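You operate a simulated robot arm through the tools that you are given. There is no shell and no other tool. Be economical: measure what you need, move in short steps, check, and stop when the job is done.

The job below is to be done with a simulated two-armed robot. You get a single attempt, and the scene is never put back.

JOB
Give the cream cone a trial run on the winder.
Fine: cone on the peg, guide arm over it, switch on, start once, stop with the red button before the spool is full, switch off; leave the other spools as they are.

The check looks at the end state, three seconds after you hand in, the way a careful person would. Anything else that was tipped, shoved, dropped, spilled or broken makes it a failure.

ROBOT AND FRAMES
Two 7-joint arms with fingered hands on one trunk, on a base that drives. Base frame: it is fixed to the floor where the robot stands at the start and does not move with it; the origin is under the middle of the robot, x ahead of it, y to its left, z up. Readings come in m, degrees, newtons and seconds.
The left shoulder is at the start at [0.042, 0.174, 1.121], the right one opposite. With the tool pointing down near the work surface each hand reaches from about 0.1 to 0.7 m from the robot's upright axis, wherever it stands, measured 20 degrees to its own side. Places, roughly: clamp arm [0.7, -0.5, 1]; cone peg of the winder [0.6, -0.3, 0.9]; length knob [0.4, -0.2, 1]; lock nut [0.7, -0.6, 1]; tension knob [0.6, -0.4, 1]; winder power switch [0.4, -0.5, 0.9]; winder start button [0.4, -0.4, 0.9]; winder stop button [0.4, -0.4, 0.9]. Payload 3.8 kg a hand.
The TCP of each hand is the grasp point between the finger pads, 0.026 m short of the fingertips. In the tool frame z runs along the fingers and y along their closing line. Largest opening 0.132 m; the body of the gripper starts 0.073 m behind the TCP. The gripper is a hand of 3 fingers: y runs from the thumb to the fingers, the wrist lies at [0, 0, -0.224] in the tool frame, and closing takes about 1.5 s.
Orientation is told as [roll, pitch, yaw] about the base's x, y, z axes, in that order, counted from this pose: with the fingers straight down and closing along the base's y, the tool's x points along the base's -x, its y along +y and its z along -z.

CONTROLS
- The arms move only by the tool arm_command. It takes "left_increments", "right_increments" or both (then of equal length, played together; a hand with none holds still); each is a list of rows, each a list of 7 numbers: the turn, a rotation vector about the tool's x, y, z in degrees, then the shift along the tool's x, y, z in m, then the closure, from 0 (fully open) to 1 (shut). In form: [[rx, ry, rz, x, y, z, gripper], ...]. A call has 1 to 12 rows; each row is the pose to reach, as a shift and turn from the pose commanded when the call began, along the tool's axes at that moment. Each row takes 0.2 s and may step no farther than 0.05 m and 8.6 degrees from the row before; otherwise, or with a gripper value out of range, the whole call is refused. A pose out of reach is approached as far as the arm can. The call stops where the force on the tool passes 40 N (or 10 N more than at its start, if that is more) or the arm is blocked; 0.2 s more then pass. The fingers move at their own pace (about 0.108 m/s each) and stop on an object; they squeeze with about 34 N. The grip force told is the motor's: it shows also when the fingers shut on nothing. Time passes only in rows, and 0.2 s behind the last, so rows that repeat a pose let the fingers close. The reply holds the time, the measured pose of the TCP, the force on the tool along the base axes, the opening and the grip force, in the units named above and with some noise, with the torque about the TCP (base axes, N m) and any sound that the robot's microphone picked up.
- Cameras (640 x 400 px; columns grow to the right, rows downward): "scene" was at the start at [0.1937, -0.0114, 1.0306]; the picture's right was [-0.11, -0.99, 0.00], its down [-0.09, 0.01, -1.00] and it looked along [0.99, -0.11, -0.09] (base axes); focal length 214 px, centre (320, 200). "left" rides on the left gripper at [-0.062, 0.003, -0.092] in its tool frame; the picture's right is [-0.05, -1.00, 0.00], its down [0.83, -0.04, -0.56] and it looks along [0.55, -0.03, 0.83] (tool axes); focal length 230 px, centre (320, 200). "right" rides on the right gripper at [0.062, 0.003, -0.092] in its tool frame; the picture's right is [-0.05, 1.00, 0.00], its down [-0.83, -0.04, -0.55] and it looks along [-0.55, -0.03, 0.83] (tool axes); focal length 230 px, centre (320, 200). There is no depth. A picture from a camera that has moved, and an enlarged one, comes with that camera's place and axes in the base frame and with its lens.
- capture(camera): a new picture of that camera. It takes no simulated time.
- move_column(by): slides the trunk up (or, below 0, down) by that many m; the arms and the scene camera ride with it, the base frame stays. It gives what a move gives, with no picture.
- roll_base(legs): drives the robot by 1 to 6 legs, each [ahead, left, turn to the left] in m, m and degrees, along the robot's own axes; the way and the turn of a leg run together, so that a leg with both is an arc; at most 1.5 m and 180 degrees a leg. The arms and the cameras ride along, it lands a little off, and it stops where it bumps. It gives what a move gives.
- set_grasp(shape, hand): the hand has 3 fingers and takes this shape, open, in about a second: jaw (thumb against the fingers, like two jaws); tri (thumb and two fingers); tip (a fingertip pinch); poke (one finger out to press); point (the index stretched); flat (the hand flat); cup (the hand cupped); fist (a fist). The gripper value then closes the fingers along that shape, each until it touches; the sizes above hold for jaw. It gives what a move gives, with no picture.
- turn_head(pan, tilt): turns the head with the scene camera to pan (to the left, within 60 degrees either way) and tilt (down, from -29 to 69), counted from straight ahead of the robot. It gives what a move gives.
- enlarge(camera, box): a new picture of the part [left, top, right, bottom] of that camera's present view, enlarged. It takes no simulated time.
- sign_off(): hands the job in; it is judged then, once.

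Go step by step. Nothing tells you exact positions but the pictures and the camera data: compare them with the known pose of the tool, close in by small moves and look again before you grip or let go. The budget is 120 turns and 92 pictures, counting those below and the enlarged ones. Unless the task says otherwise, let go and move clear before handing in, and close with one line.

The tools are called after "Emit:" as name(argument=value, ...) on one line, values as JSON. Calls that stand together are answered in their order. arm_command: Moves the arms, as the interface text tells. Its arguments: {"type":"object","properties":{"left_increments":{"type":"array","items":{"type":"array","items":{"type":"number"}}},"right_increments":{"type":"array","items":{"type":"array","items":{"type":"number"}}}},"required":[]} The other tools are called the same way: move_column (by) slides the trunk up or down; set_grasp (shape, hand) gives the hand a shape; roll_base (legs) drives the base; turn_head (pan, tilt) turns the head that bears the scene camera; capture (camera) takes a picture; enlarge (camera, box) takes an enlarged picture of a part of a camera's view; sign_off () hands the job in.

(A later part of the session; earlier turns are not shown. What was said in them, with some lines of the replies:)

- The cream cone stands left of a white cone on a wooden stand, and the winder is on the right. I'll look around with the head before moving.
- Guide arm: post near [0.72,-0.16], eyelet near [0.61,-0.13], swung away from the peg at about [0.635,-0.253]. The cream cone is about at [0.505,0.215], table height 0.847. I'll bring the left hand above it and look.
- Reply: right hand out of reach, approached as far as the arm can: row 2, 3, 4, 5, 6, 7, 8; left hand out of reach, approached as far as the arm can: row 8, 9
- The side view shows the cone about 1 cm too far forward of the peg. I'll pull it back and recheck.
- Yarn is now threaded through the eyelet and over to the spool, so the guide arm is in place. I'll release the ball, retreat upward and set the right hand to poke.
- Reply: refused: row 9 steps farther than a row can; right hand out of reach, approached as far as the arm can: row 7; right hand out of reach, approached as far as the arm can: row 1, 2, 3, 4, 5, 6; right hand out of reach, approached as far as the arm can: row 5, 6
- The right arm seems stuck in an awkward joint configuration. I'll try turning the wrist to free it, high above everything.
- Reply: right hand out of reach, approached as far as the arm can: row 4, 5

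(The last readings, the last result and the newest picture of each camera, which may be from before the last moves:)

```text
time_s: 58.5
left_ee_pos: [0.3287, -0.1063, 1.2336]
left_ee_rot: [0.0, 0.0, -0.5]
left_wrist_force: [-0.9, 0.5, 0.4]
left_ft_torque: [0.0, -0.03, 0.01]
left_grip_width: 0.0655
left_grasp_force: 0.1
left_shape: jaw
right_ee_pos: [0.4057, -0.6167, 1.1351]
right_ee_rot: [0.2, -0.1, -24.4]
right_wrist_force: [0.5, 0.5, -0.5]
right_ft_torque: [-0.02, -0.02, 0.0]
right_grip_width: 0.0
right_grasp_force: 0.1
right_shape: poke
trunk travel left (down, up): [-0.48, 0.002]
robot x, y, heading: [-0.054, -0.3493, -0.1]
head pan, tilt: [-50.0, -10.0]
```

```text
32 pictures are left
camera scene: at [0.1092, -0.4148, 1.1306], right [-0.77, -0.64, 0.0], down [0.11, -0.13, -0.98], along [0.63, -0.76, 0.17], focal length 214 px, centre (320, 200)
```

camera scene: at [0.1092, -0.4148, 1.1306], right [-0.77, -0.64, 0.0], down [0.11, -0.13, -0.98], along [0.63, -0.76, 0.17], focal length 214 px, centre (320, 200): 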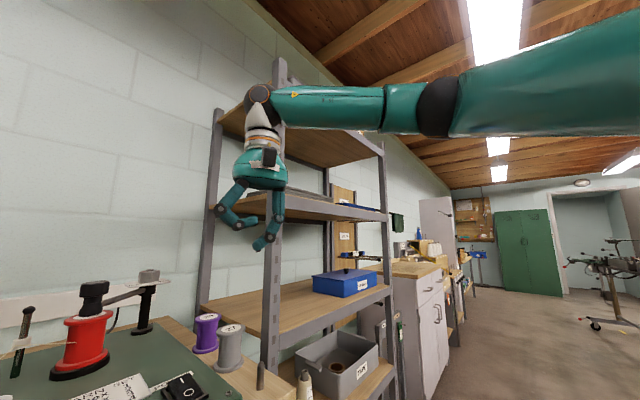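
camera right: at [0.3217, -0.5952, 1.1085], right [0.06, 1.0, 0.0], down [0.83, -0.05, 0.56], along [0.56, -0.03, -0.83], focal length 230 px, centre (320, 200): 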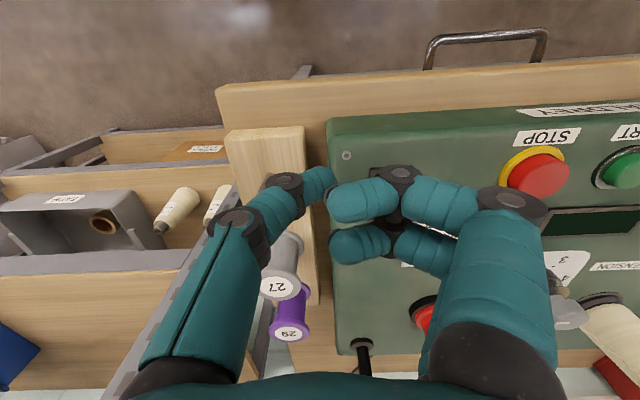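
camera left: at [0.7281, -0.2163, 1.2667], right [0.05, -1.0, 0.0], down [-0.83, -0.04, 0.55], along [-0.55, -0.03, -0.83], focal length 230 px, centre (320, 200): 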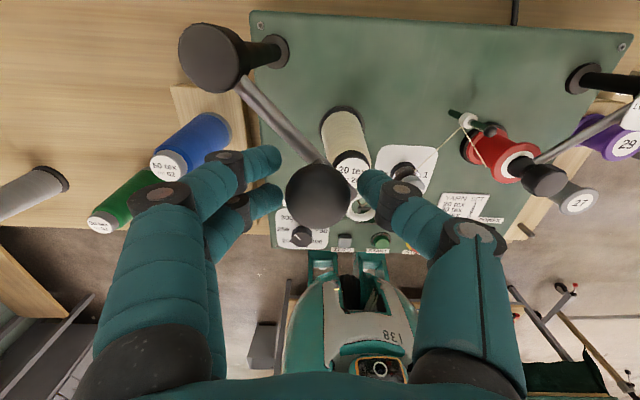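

I'll use the left hand for the panel instead: tuck the right arm, drive right about 0.3 m and shape the left hand for poking.

Emit:
arm_command(right_increments=[[0, 0, -8, 0.03, -0.02, 0, 0], [0, 0, -16, 0.06, -0.04, 0, 0], [0, 0, -24, 0.09, -0.06, 0, 0], [0, 0, -24, 0.106, -0.081, 0, 0]])

Emit:
roll_base(legs=[[0.02, -0.3, 0]])

Emit:
set_grasp(hand="left", shape="poke")

Emit:
turn_head(pan=10, tilt=25)

Emit:
capture(camera="scene")

Emit:
capture(camera="left")

```text
time_s: 59.5
left_ee_pos: [0.3275, -0.1074, 1.234]
left_ee_rot: [0.0, -0.1, -0.3]
left_wrist_force: [-0.9, 0.1, 0.5]
left_ft_torque: [-0.03, 0.0, -0.01]
left_grip_width: 0.0656
left_grasp_force: 0.1
left_shape: jaw
right_ee_pos: [0.276, -0.6458, 1.136]
right_ee_rot: [0.0, -0.3, -0.3]
right_wrist_force: [-0.4, -0.3, 1.3]
right_ft_torque: [0.02, -0.04, -0.04]
right_grip_width: 0.0
right_grasp_force: 0.0
right_shape: poke
trunk travel left (down, up): [-0.48, 0.002]
robot x, y, heading: [-0.0529, -0.3487, -0.3]
head pan, tilt: [-50.0, -10.0]
```

```text
time_s: 62.8
left_ee_pos: [0.3468, -0.411, 1.2348]
left_ee_rot: [0.0, 0.0, -0.6]
left_wrist_force: [0.1, -0.7, 0.6]
left_ft_torque: [0.01, 0.01, 0.0]
left_grip_width: 0.0654
left_grasp_force: 0.1
left_shape: jaw
right_ee_pos: [0.2927, -0.9494, 1.1361]
right_ee_rot: [0.0, -0.2, -0.7]
right_wrist_force: [-0.1, 0.0, 0.6]
right_ft_torque: [0.02, 0.04, 0.0]
right_grip_width: 0.0001
right_grasp_force: 0.0
right_shape: poke
trunk travel left (down, up): [-0.48, 0.002]
robot x, y, heading: [-0.0346, -0.6488, -0.5]
head pan, tilt: [-50.0, -10.0]
```

```text
time_s: 63.7
left_ee_pos: [0.3469, -0.4099, 1.2345]
left_ee_rot: [0.0, 0.0, -0.5]
left_wrist_force: [0.1, 1.5, -0.7]
left_ft_torque: [0.01, -0.01, -0.03]
left_grip_width: 0.0
left_grasp_force: 0.0
left_shape: poke
right_ee_pos: [0.2927, -0.9487, 1.1363]
right_ee_rot: [0.0, -0.1, -0.7]
right_wrist_force: [0.4, 0.0, -1.0]
right_ft_torque: [0.02, 0.01, 0.0]
right_grip_width: 0.0
right_grasp_force: 0.1
right_shape: poke
trunk travel left (down, up): [-0.48, 0.002]
robot x, y, heading: [-0.0384, -0.647, -0.6]
head pan, tilt: [-50.0, -10.0]
```

```text
time_s: 65.0
left_ee_pos: [0.3469, -0.4106, 1.2338]
left_ee_rot: [0.0, 0.0, -0.6]
left_wrist_force: [-0.4, 0.6, 0.6]
left_ft_torque: [0.05, -0.01, 0.02]
left_grip_width: 0.0
left_grasp_force: 0.0
left_shape: poke
right_ee_pos: [0.2927, -0.949, 1.1373]
right_ee_rot: [0.0, -0.1, -0.7]
right_wrist_force: [0.2, 0.1, -0.5]
right_ft_torque: [-0.01, 0.01, -0.04]
right_grip_width: 0.0002
right_grasp_force: 0.1
right_shape: poke
trunk travel left (down, up): [-0.48, 0.002]
robot x, y, heading: [-0.0351, -0.6515, -0.9]
head pan, tilt: [10.0, 25.0]
```

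```text
31 pictures are left
camera scene: at [0.1639, -0.6373, 1.0751], right [0.16, -0.99, 0.0], down [-0.42, -0.07, -0.91], along [0.89, 0.15, -0.42], focal length 214 px, centre (320, 200)
```

scene: 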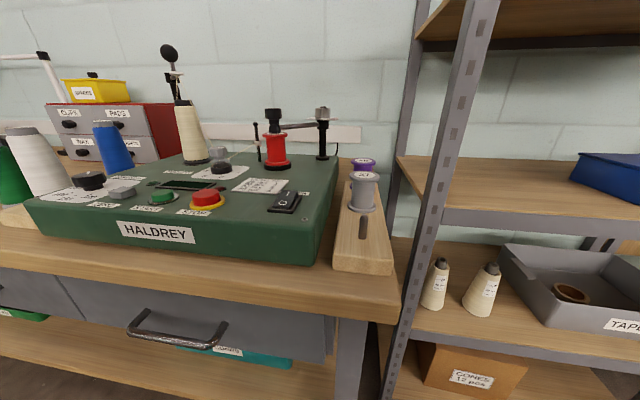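

```text
30 pictures are left
camera left: at [0.4076, -0.4081, 1.327], right [0.04, -1.0, 0.0], down [-0.83, -0.03, 0.56], along [-0.55, -0.02, -0.83], focal length 230 px, centre (320, 200)
```

left: 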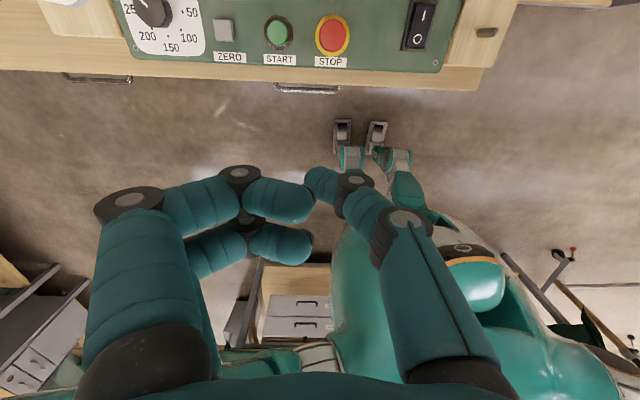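

Emit:
arm_command(left_increments=[[0, 0, 0, -0.025, -0.03, 0.02, 0], [0, 0, 0, -0.05, -0.065, 0.05, 0], [0, 0, 0, -0.075, -0.1, 0.09, 0], [0, 0, 0, -0.101, -0.13, 0.12, 0], [0, 0, 0, -0.101, -0.13, 0.16, 0], [0, 0, 0, -0.101, -0.13, 0.2, 0], [0, 0, 0, -0.101, -0.13, 0.235, 0]])

Emit:
capture(camera="left")

Emit:
enlarge(camera="scene", box=[180, 100, 380, 250])

```text
refused: row 2 steps farther than a row can; nothing moved
```

```text
29 pictures are left
camera left: at [0.4076, -0.4081, 1.327], right [0.04, -1.0, 0.0], down [-0.83, -0.03, 0.56], along [-0.55, -0.02, -0.83], focal length 230 px, centre (320, 200)
```

left: 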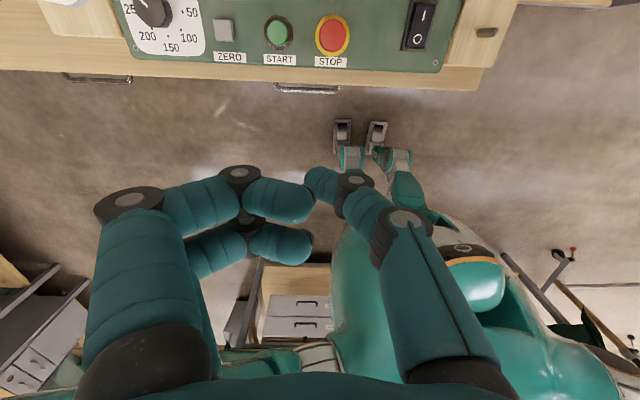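

```text
2.67 times, centred on (280, 175) of scene
camera zoom: at [0.1639, -0.6373, 1.0751], right [0.16, -0.99, 0.0], down [-0.42, -0.07, -0.91], along [0.89, 0.15, -0.42], focal length 572 px, centre (427, 267)
```

zoom: 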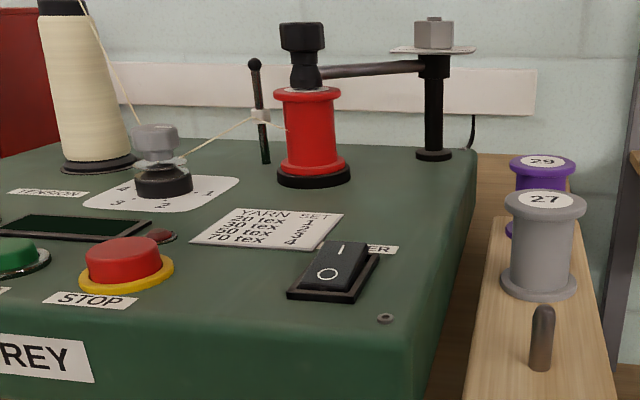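

Emit:
arm_command(left_increments=[[0, 0, 0, -0.025, -0.03, 0.02, 0], [0, 0, 0, -0.045, -0.06, 0.04, 0], [0, 0, 0, -0.065, -0.09, 0.07, 0], [0, 0, 0, -0.085, -0.115, 0.1, 0], [0, 0, 0, -0.101, -0.13, 0.13, 0], [0, 0, 0, -0.101, -0.13, 0.17, 0], [0, 0, 0, -0.101, -0.13, 0.21, 0], [0, 0, 0, -0.101, -0.13, 0.235, 0]])

Emit:
capture(camera="left")

Emit:
enlarge(camera="scene", box=[180, 100, 380, 250])

```text
time_s: 66.8
left_ee_pos: [0.447, -0.5406, 0.9995]
left_ee_rot: [0.0, 0.0, -0.7]
left_wrist_force: [-0.5, 0.2, 0.4]
left_ft_torque: [0.03, -0.01, -0.02]
left_grip_width: 0.0
left_grasp_force: 0.0
left_shape: poke
right_ee_pos: [0.2935, -0.9484, 1.136]
right_ee_rot: [0.0, -0.2, -0.7]
right_wrist_force: [-0.3, 0.6, 0.9]
right_ft_torque: [0.0, -0.02, -0.01]
right_grip_width: 0.0001
right_grasp_force: 0.0
right_shape: poke
trunk travel left (down, up): [-0.48, 0.002]
robot x, y, heading: [-0.0353, -0.6504, -0.7]
head pan, tilt: [10.0, 25.0]
```

```text
27 pictures are left
camera left: at [0.5078, -0.5382, 1.0923], right [0.04, -1.0, 0.0], down [-0.83, -0.03, 0.56], along [-0.55, -0.02, -0.83], focal length 230 px, centre (320, 200)
```

left: 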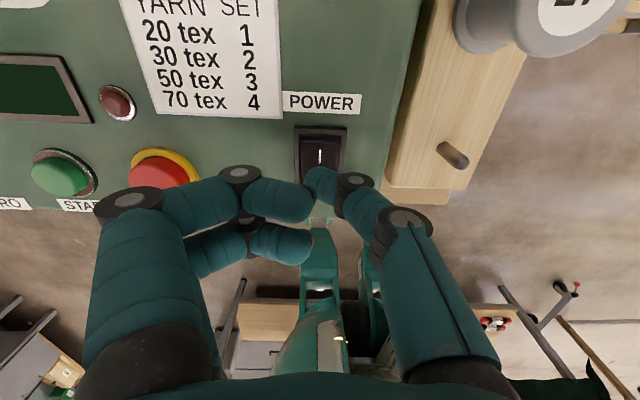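

```text
2.67 times, centred on (280, 175) of scene
camera zoom: at [0.1639, -0.6371, 1.0751], right [0.16, -0.99, 0.0], down [-0.42, -0.07, -0.91], along [0.89, 0.15, -0.42], focal length 572 px, centre (427, 267)
```

zoom: 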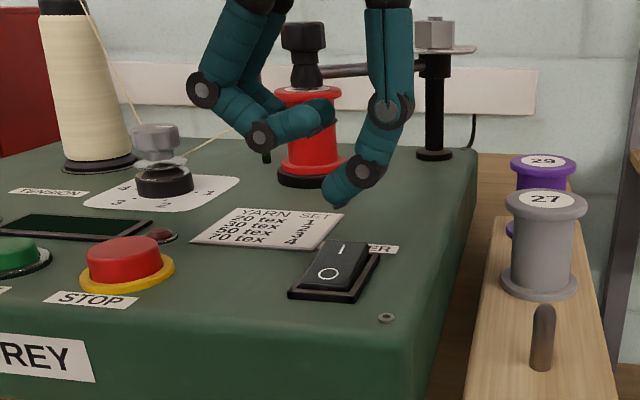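

Emit:
arm_command(left_increments=[[0, 0, 0, 0.001, -0.002, 0.008, 0], [0, 0, 0, 0.001, -0.002, 0.014, 0], [0, 0, 0, 0.001, -0.002, 0.018, 0], [0, 0, 0, 0.001, -0.002, 0.021, 0], [0, 0, 0, 0.001, -0.002, 0.024, 0]])

Emit:
enlarge(camera="scene", box=[180, 100, 380, 250])

```text
time_s: 68.0
left_ee_pos: [0.4455, -0.5449, 0.9743]
left_ee_rot: [0.0, 0.0, -0.6]
left_wrist_force: [1.0, 0.0, 0.0]
left_ft_torque: [0.04, 0.01, -0.02]
left_grip_width: 0.0001
left_grasp_force: 0.2
left_shape: poke
right_ee_pos: [0.2939, -0.9499, 1.1373]
right_ee_rot: [-0.1, -0.2, -0.7]
right_wrist_force: [0.3, -0.6, -0.1]
right_ft_torque: [-0.03, -0.01, 0.0]
right_grip_width: 0.0001
right_grasp_force: 0.1
right_shape: poke
trunk travel left (down, up): [-0.48, 0.002]
robot x, y, heading: [-0.0351, -0.6468, -0.6]
head pan, tilt: [10.0, 25.0]
```

```text
2.67 times, centred on (280, 175) of scene
camera zoom: at [0.1639, -0.6372, 1.0751], right [0.16, -0.99, 0.0], down [-0.42, -0.07, -0.91], along [0.89, 0.15, -0.42], focal length 572 px, centre (427, 267)
```

zoom: 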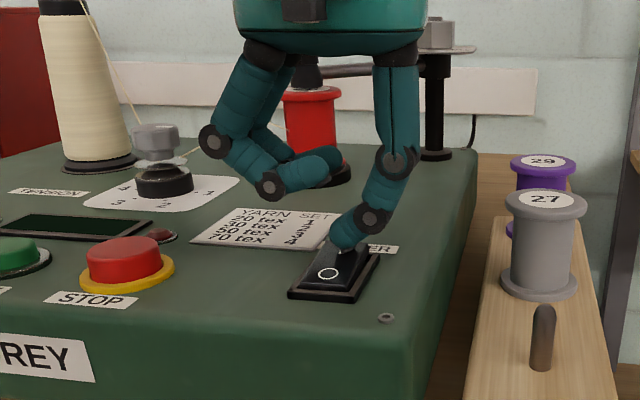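

Tip is just above the I end with no contact yet. I'll press down in small steps.

Emit:
arm_command(left_increments=[[0, 0, 0, 0, 0, 0.003, 0], [0, 0, 0, 0, 0, 0.006, 0], [0, 0, 0, 0, 0, 0.009, 0], [0, 0, 0, 0, 0, 0.012, 0]])

Emit:
enlarge(camera="scene", box=[180, 100, 380, 250])

```text
time_s: 69.0
left_ee_pos: [0.4444, -0.547, 0.97]
left_ee_rot: [-0.3, -0.7, -0.7]
left_wrist_force: [0.9, -7.6, 33.7]
left_ft_torque: [0.04, 0.12, 0.01]
left_grip_width: 0.0001
left_grasp_force: 0.1
left_shape: poke
right_ee_pos: [0.2902, -0.9511, 1.1391]
right_ee_rot: [0.2, -0.4, -0.7]
right_wrist_force: [0.4, 0.1, -0.5]
right_ft_torque: [0.01, 0.02, 0.0]
right_grip_width: 0.0001
right_grasp_force: 0.0
right_shape: poke
trunk travel left (down, up): [-0.48, 0.002]
robot x, y, heading: [-0.0296, -0.6499, -0.5]
head pan, tilt: [10.0, 25.0]
```

```text
2.67 times, centred on (280, 175) of scene
camera zoom: at [0.1621, -0.6387, 1.0762], right [0.16, -0.99, 0.0], down [-0.42, -0.07, -0.91], along [0.89, 0.15, -0.42], focal length 572 px, centre (427, 267)
```

zoom: 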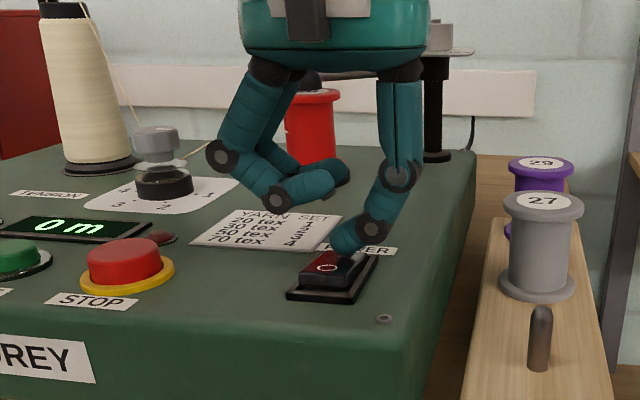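

Power is on and the display reads 0 m. Next I'll lift off and hover over START.

Emit:
arm_command(left_increments=[[0, 0, 0, 0, 0, -0.02, 0], [0, 0, 0, 0, 0, -0.05, 0], [0, 0, 0, 0.01, 0.045, -0.06, 0], [0, 0, 0, 0.02, 0.09, -0.06, 0], [0, 0, 0, 0.0265, 0.135, -0.06, 0], [0, 0, 0, 0.0265, 0.175, -0.06, 0], [0, 0, 0, 0.0265, 0.194, -0.06, 0], [0, 0, 0, 0.0265, 0.194, -0.045, 0]])

Emit:
capture(camera="left")

Emit:
enlarge(camera="scene", box=[120, 100, 320, 250])

```text
time_s: 70.8
left_ee_pos: [0.4217, -0.3459, 1.0072]
left_ee_rot: [0.0, 0.0, -0.6]
left_wrist_force: [0.2, 0.0, 0.4]
left_ft_torque: [-0.01, -0.03, 0.0]
left_grip_width: 0.0
left_grasp_force: 0.1
left_shape: poke
right_ee_pos: [0.2931, -0.9486, 1.1371]
right_ee_rot: [0.0, -0.2, -0.7]
right_wrist_force: [0.5, -0.1, 0.3]
right_ft_torque: [-0.01, 0.01, 0.01]
right_grip_width: 0.0
right_grasp_force: 0.0
right_shape: poke
trunk travel left (down, up): [-0.48, 0.002]
robot x, y, heading: [-0.0362, -0.6503, -0.6]
head pan, tilt: [10.0, 25.0]
```

```text
23 pictures are left
camera left: at [0.482, -0.3441, 1.1003], right [0.04, -1.0, 0.0], down [-0.83, -0.03, 0.56], along [-0.56, -0.02, -0.83], focal length 230 px, centre (320, 200)
```

left: 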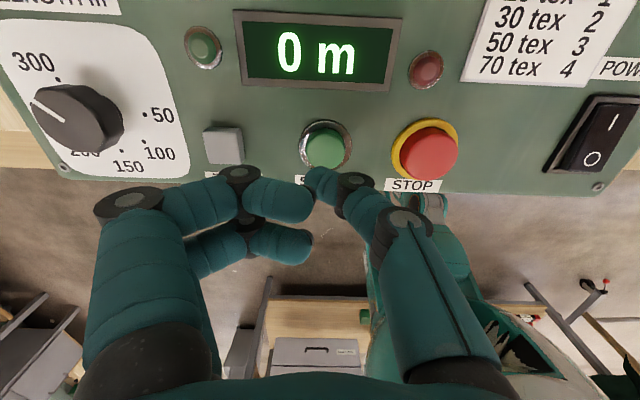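

```text
2.67 times, centred on (220, 175) of scene
camera zoom: at [0.1641, -0.6371, 1.075], right [0.16, -0.99, 0.0], down [-0.42, -0.07, -0.91], along [0.89, 0.15, -0.42], focal length 572 px, centre (587, 267)
```

zoom: 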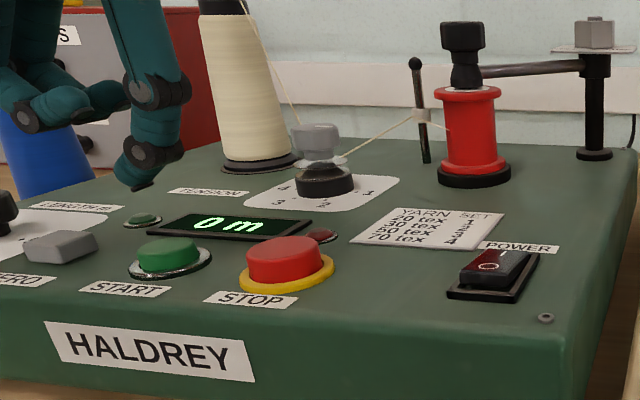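

Emit:
arm_command(left_increments=[[0, 0, 0, 0.001, -0.004, 0.012, 0], [0, 0, 0, 0.001, -0.004, 0.024, 0], [0, 0, 0, 0.001, -0.004, 0.03, 0], [0, 0, 0, 0.001, -0.004, 0.033, 0], [0, 0, 0, 0.001, -0.004, 0.036, 0]])

Emit:
enlarge(camera="scene", box=[120, 100, 320, 250])

```text
time_s: 72.0
left_ee_pos: [0.4196, -0.3523, 0.9732]
left_ee_rot: [0.0, 0.1, -0.6]
left_wrist_force: [-0.1, -0.1, 1.1]
left_ft_torque: [0.02, -0.01, 0.01]
left_grip_width: 0.0
left_grasp_force: 0.1
left_shape: poke
right_ee_pos: [0.2931, -0.9486, 1.1364]
right_ee_rot: [0.0, -0.1, -0.8]
right_wrist_force: [0.5, 0.4, 0.8]
right_ft_torque: [0.01, 0.01, 0.02]
right_grip_width: 0.0002
right_grasp_force: 0.1
right_shape: poke
trunk travel left (down, up): [-0.48, 0.002]
robot x, y, heading: [-0.0341, -0.654, -0.5]
head pan, tilt: [10.0, 25.0]
```

```text
2.67 times, centred on (220, 175) of scene
camera zoom: at [0.1638, -0.6373, 1.0752], right [0.16, -0.99, 0.0], down [-0.42, -0.07, -0.91], along [0.89, 0.15, -0.42], focal length 572 px, centre (587, 267)
```

zoom: 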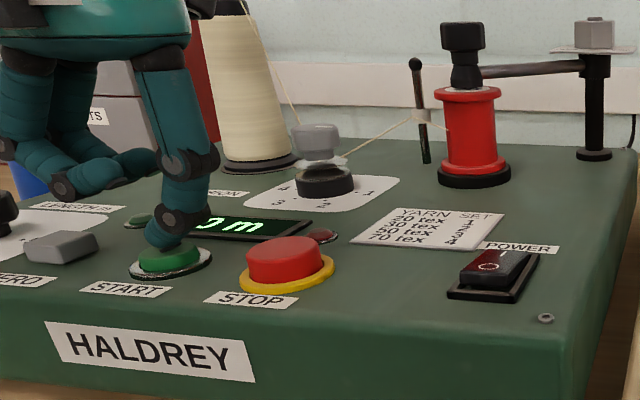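

Emit:
arm_command(left_increments=[[0, 0, 0, 0.003, 0, 0.002, 0], [0, 0, 0, 0.003, 0, 0.004, 0], [0, 0, 0, 0.003, 0, 0.006, 0], [0, 0, 0, 0.003, 0, 0.008, 0]])

Emit:
enlarge(camera="scene", box=[120, 100, 320, 250])

```text
time_s: 73.0
left_ee_pos: [0.4167, -0.3532, 0.9671]
left_ee_rot: [0.1, -0.4, -0.5]
left_wrist_force: [0.6, -2.4, 14.6]
left_ft_torque: [0.01, -0.04, -0.03]
left_grip_width: 0.0
left_grasp_force: 0.0
left_shape: poke
right_ee_pos: [0.2918, -0.9495, 1.1377]
right_ee_rot: [0.1, -0.3, -0.7]
right_wrist_force: [-0.7, 0.5, -0.9]
right_ft_torque: [-0.01, 0.02, -0.02]
right_grip_width: 0.0001
right_grasp_force: 0.1
right_shape: poke
trunk travel left (down, up): [-0.48, 0.002]
robot x, y, heading: [-0.0334, -0.6469, -0.7]
head pan, tilt: [10.0, 25.0]
heard: click
```

```text
2.67 times, centred on (220, 175) of scene
camera zoom: at [0.1631, -0.638, 1.0756], right [0.16, -0.99, 0.0], down [-0.42, -0.07, -0.91], along [0.89, 0.15, -0.42], focal length 572 px, centre (587, 267)
```

zoom: 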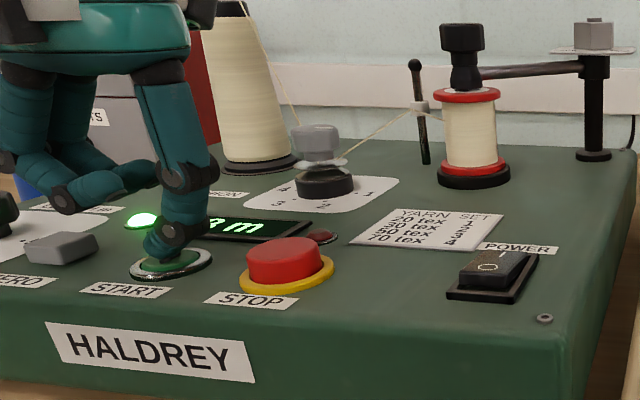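

Emit:
arm_command(left_increments=[[0, 0, 0, 0, 0, -0.045, 0], [0, 0, 0, -0.002, -0.048, -0.045, 0], [0, 0, 0, -0.003, -0.072, -0.04, 0], [0, 0, 0, -0.003, -0.072, -0.018, 0], [0, 0, 0, -0.003, -0.072, -0.01, 0], [0, 0, 0, -0.003, -0.072, -0.004, 0], [0, 0, 0, -0.003, -0.072, 0.0, 0]])

Emit:
enlarge(camera="scene", box=[120, 100, 320, 250])

```text
time_s: 74.6
left_ee_pos: [0.42, -0.4263, 0.9701]
left_ee_rot: [-0.1, -0.6, -0.5]
left_wrist_force: [-0.9, -1.6, 24.3]
left_ft_torque: [0.06, -0.02, -0.03]
left_grip_width: 0.0
left_grasp_force: 0.0
left_shape: poke
right_ee_pos: [0.2908, -0.9511, 1.1375]
right_ee_rot: [0.1, -0.5, -0.7]
right_wrist_force: [0.3, -0.1, -0.1]
right_ft_torque: [0.02, -0.03, 0.0]
right_grip_width: 0.0
right_grasp_force: 0.2
right_shape: poke
trunk travel left (down, up): [-0.48, 0.002]
robot x, y, heading: [-0.0366, -0.6497, -0.7]
head pan, tilt: [10.0, 25.0]
heard: click
```

```text
2.67 times, centred on (220, 175) of scene
camera zoom: at [0.1625, -0.6381, 1.0761], right [0.16, -0.99, 0.0], down [-0.42, -0.07, -0.91], along [0.89, 0.15, -0.42], focal length 572 px, centre (587, 267)
```

zoom: 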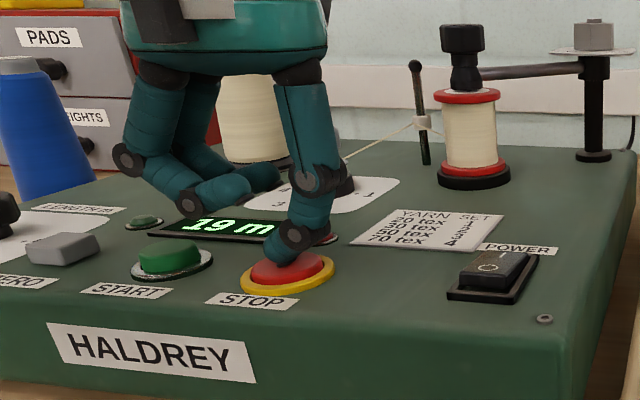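

Stopped at 19 m. Now I'll lift off and press the O end of the power switch.

Emit:
arm_command(left_increments=[[0, 0, 0, 0, 0, -0.03, 0], [0, 0, 0, 0, 0, -0.055, 0], [0, 0, 0, 0, -0.04, -0.055, 0], [0, 0, 0, 0, -0.08, -0.055, 0], [0, 0, 0, 0, -0.116, -0.05, 0], [0, 0, 0, 0, -0.116, -0.03, 0]])

Emit:
capture(camera="left")

Emit:
enlarge(camera="scene", box=[140, 100, 340, 250])

```text
time_s: 76.0
left_ee_pos: [0.4186, -0.5402, 0.9956]
left_ee_rot: [-0.1, 0.2, -0.6]
left_wrist_force: [-0.7, 0.4, -0.7]
left_ft_torque: [-0.04, 0.0, 0.0]
left_grip_width: 0.0003
left_grasp_force: 0.0
left_shape: poke
right_ee_pos: [0.2939, -0.9482, 1.1363]
right_ee_rot: [0.0, -0.1, -0.7]
right_wrist_force: [-0.5, 0.2, 0.0]
right_ft_torque: [-0.01, 0.0, -0.02]
right_grip_width: 0.0
right_grasp_force: 0.0
right_shape: poke
trunk travel left (down, up): [-0.48, 0.002]
robot x, y, heading: [-0.037, -0.6475, -0.5]
head pan, tilt: [10.0, 25.0]
```

```text
18 pictures are left
camera left: at [0.4789, -0.5377, 1.088], right [0.04, -1.0, 0.0], down [-0.83, -0.03, 0.56], along [-0.56, -0.02, -0.83], focal length 230 px, centre (320, 200)
```

left: 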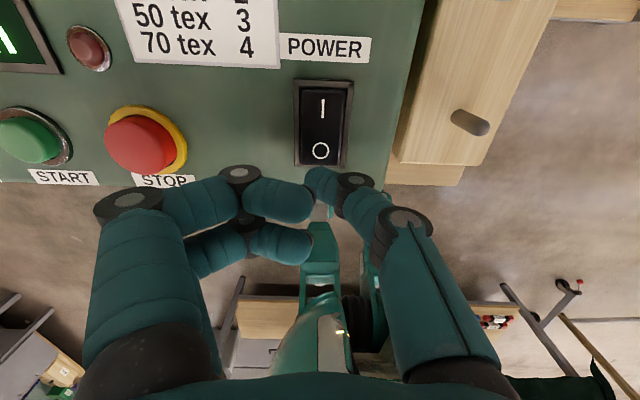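

```text
2.67 times, centred on (240, 175) of scene
camera zoom: at [0.164, -0.6367, 1.075], right [0.16, -0.99, 0.0], down [-0.42, -0.07, -0.91], along [0.89, 0.15, -0.42], focal length 572 px, centre (533, 267)
```

zoom: 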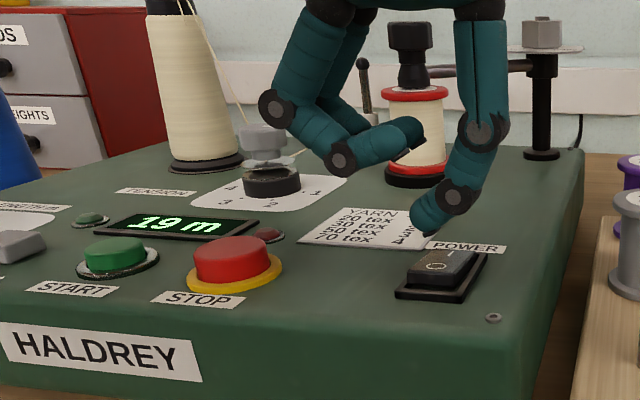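

Emit:
arm_command(left_increments=[[0, 0, 0, -0.001, -0.002, 0.01, 0], [0, 0, 0, -0.001, -0.002, 0.018, 0], [0, 0, 0, -0.001, -0.002, 0.023, 0], [0, 0, 0, -0.001, -0.002, 0.027, 0], [0, 0, 0, -0.001, -0.002, 0.031, 0], [0, 0, 0, -0.001, -0.002, 0.034, 0]])

Emit:
enlarge(camera="scene", box=[140, 100, 340, 250])

```text
time_s: 77.4
left_ee_pos: [0.4192, -0.5476, 0.9672]
left_ee_rot: [-0.4, -0.7, -0.9]
left_wrist_force: [-0.7, -11.2, 38.2]
left_ft_torque: [0.02, -0.22, -0.08]
left_grip_width: 0.0002
left_grasp_force: 0.1
left_shape: poke
right_ee_pos: [0.291, -0.9517, 1.1388]
right_ee_rot: [0.1, -0.4, -0.7]
right_wrist_force: [0.0, -0.9, 0.0]
right_ft_torque: [0.03, -0.01, 0.03]
right_grip_width: 0.0002
right_grasp_force: 0.1
right_shape: poke
trunk travel left (down, up): [-0.48, 0.002]
robot x, y, heading: [-0.0355, -0.6503, -0.6]
head pan, tilt: [10.0, 25.0]
```

```text
2.67 times, centred on (240, 175) of scene
camera zoom: at [0.1619, -0.6392, 1.0763], right [0.16, -0.99, 0.0], down [-0.42, -0.07, -0.91], along [0.9, 0.15, -0.42], focal length 572 px, centre (533, 267)
```

zoom: 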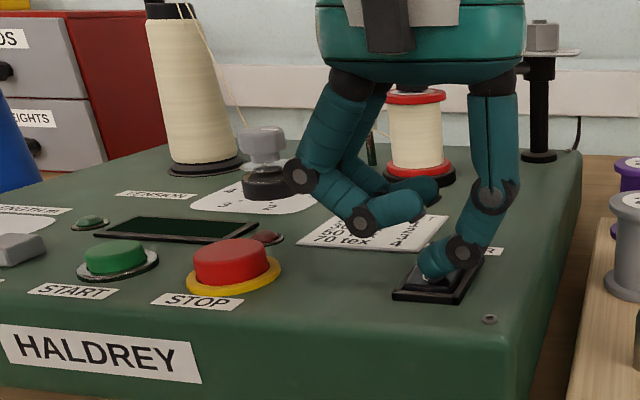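

The display is dark, so power is off. I'll lift clear, back the hand away and check everything.

Emit:
arm_command(left_increments=[[0, 0, 0, 0, 0, -0.03, 0], [0, 0, 0, 0, 0, -0.07, 0], [0, 0, 0, 0, 0, -0.11, 0], [0, 0, 0, 0.03, 0, -0.15, 0], [0, 0, 0, 0.06, 0, -0.19, 0], [0, 0, 0, 0.1, 0, -0.21, 0]])

Emit:
turn_head(pan=20, tilt=15)

Emit:
capture(camera="scene")

Emit:
enlarge(camera="scene", box=[200, 80, 460, 260])

```text
time_s: 78.8
left_ee_pos: [0.3196, -0.5397, 1.1713]
left_ee_rot: [-0.1, -0.1, -0.7]
left_wrist_force: [-0.1, -0.1, 0.5]
left_ft_torque: [0.0, -0.04, 0.04]
left_grip_width: 0.0
left_grasp_force: 0.0
left_shape: poke
right_ee_pos: [0.2924, -0.9489, 1.1371]
right_ee_rot: [0.0, -0.2, -0.7]
right_wrist_force: [-0.2, 0.3, -0.1]
right_ft_torque: [-0.02, 0.0, -0.02]
right_grip_width: 0.0001
right_grasp_force: 0.1
right_shape: poke
trunk travel left (down, up): [-0.48, 0.002]
robot x, y, heading: [-0.0311, -0.6487, -0.5]
head pan, tilt: [10.0, 25.0]
```

```text
time_s: 79.5
left_ee_pos: [0.3215, -0.5393, 1.1703]
left_ee_rot: [0.0, 0.0, -0.7]
left_wrist_force: [0.1, 0.4, 0.7]
left_ft_torque: [0.0, 0.0, 0.01]
left_grip_width: 0.0
left_grasp_force: 0.0
left_shape: poke
right_ee_pos: [0.2927, -0.9493, 1.137]
right_ee_rot: [-0.1, -0.2, -0.7]
right_wrist_force: [-0.1, -0.3, -0.5]
right_ft_torque: [-0.04, 0.03, 0.01]
right_grip_width: 0.0
right_grasp_force: 0.1
right_shape: poke
trunk travel left (down, up): [-0.48, 0.002]
robot x, y, heading: [-0.0365, -0.6491, -0.7]
head pan, tilt: [20.0, 15.0]
```

```text
15 pictures are left
camera scene: at [0.1612, -0.6213, 1.0912], right [0.33, -0.94, 0.0], down [-0.24, -0.09, -0.97], along [0.91, 0.32, -0.26], focal length 214 px, centre (320, 200)
```

scene: 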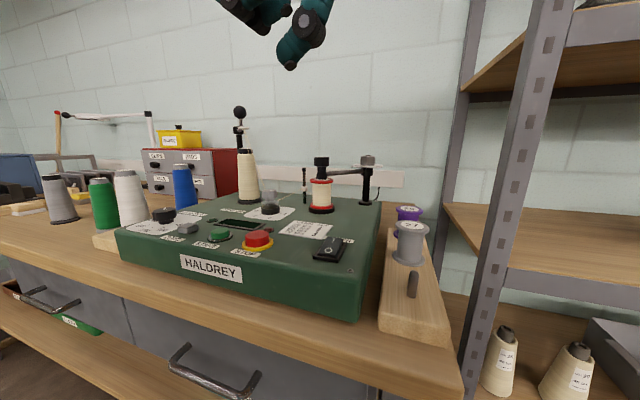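

```text
2.22 times, centred on (330, 170) of scene
camera zoom: at [0.1612, -0.6213, 1.0912], right [0.33, -0.94, 0.0], down [-0.24, -0.09, -0.97], along [0.91, 0.32, -0.26], focal length 477 px, centre (298, 267)
```

zoom: 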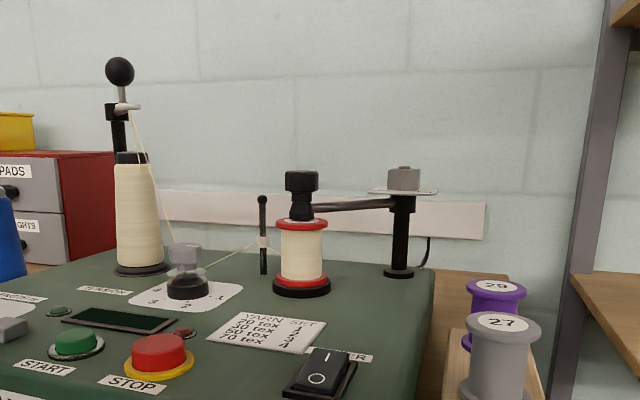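

The cone is seated with the guide arm over it. The winder is stopped and switched off, the other spools stand as before, and both hands are clear, so I'm handing in.

Emit:
sign_off()

```text
The job is handed in.
```

The cream cone had its trial run: I started it once, stopped it with the red button at 19 m, then switched the winder off. The cone is still on its peg with the guide arm over it, and the other spools are untouched. I did not set the tension or length knobs. The panel table lists tension 1 for this 20 tex yarn, and I didn't check where the knob stands.
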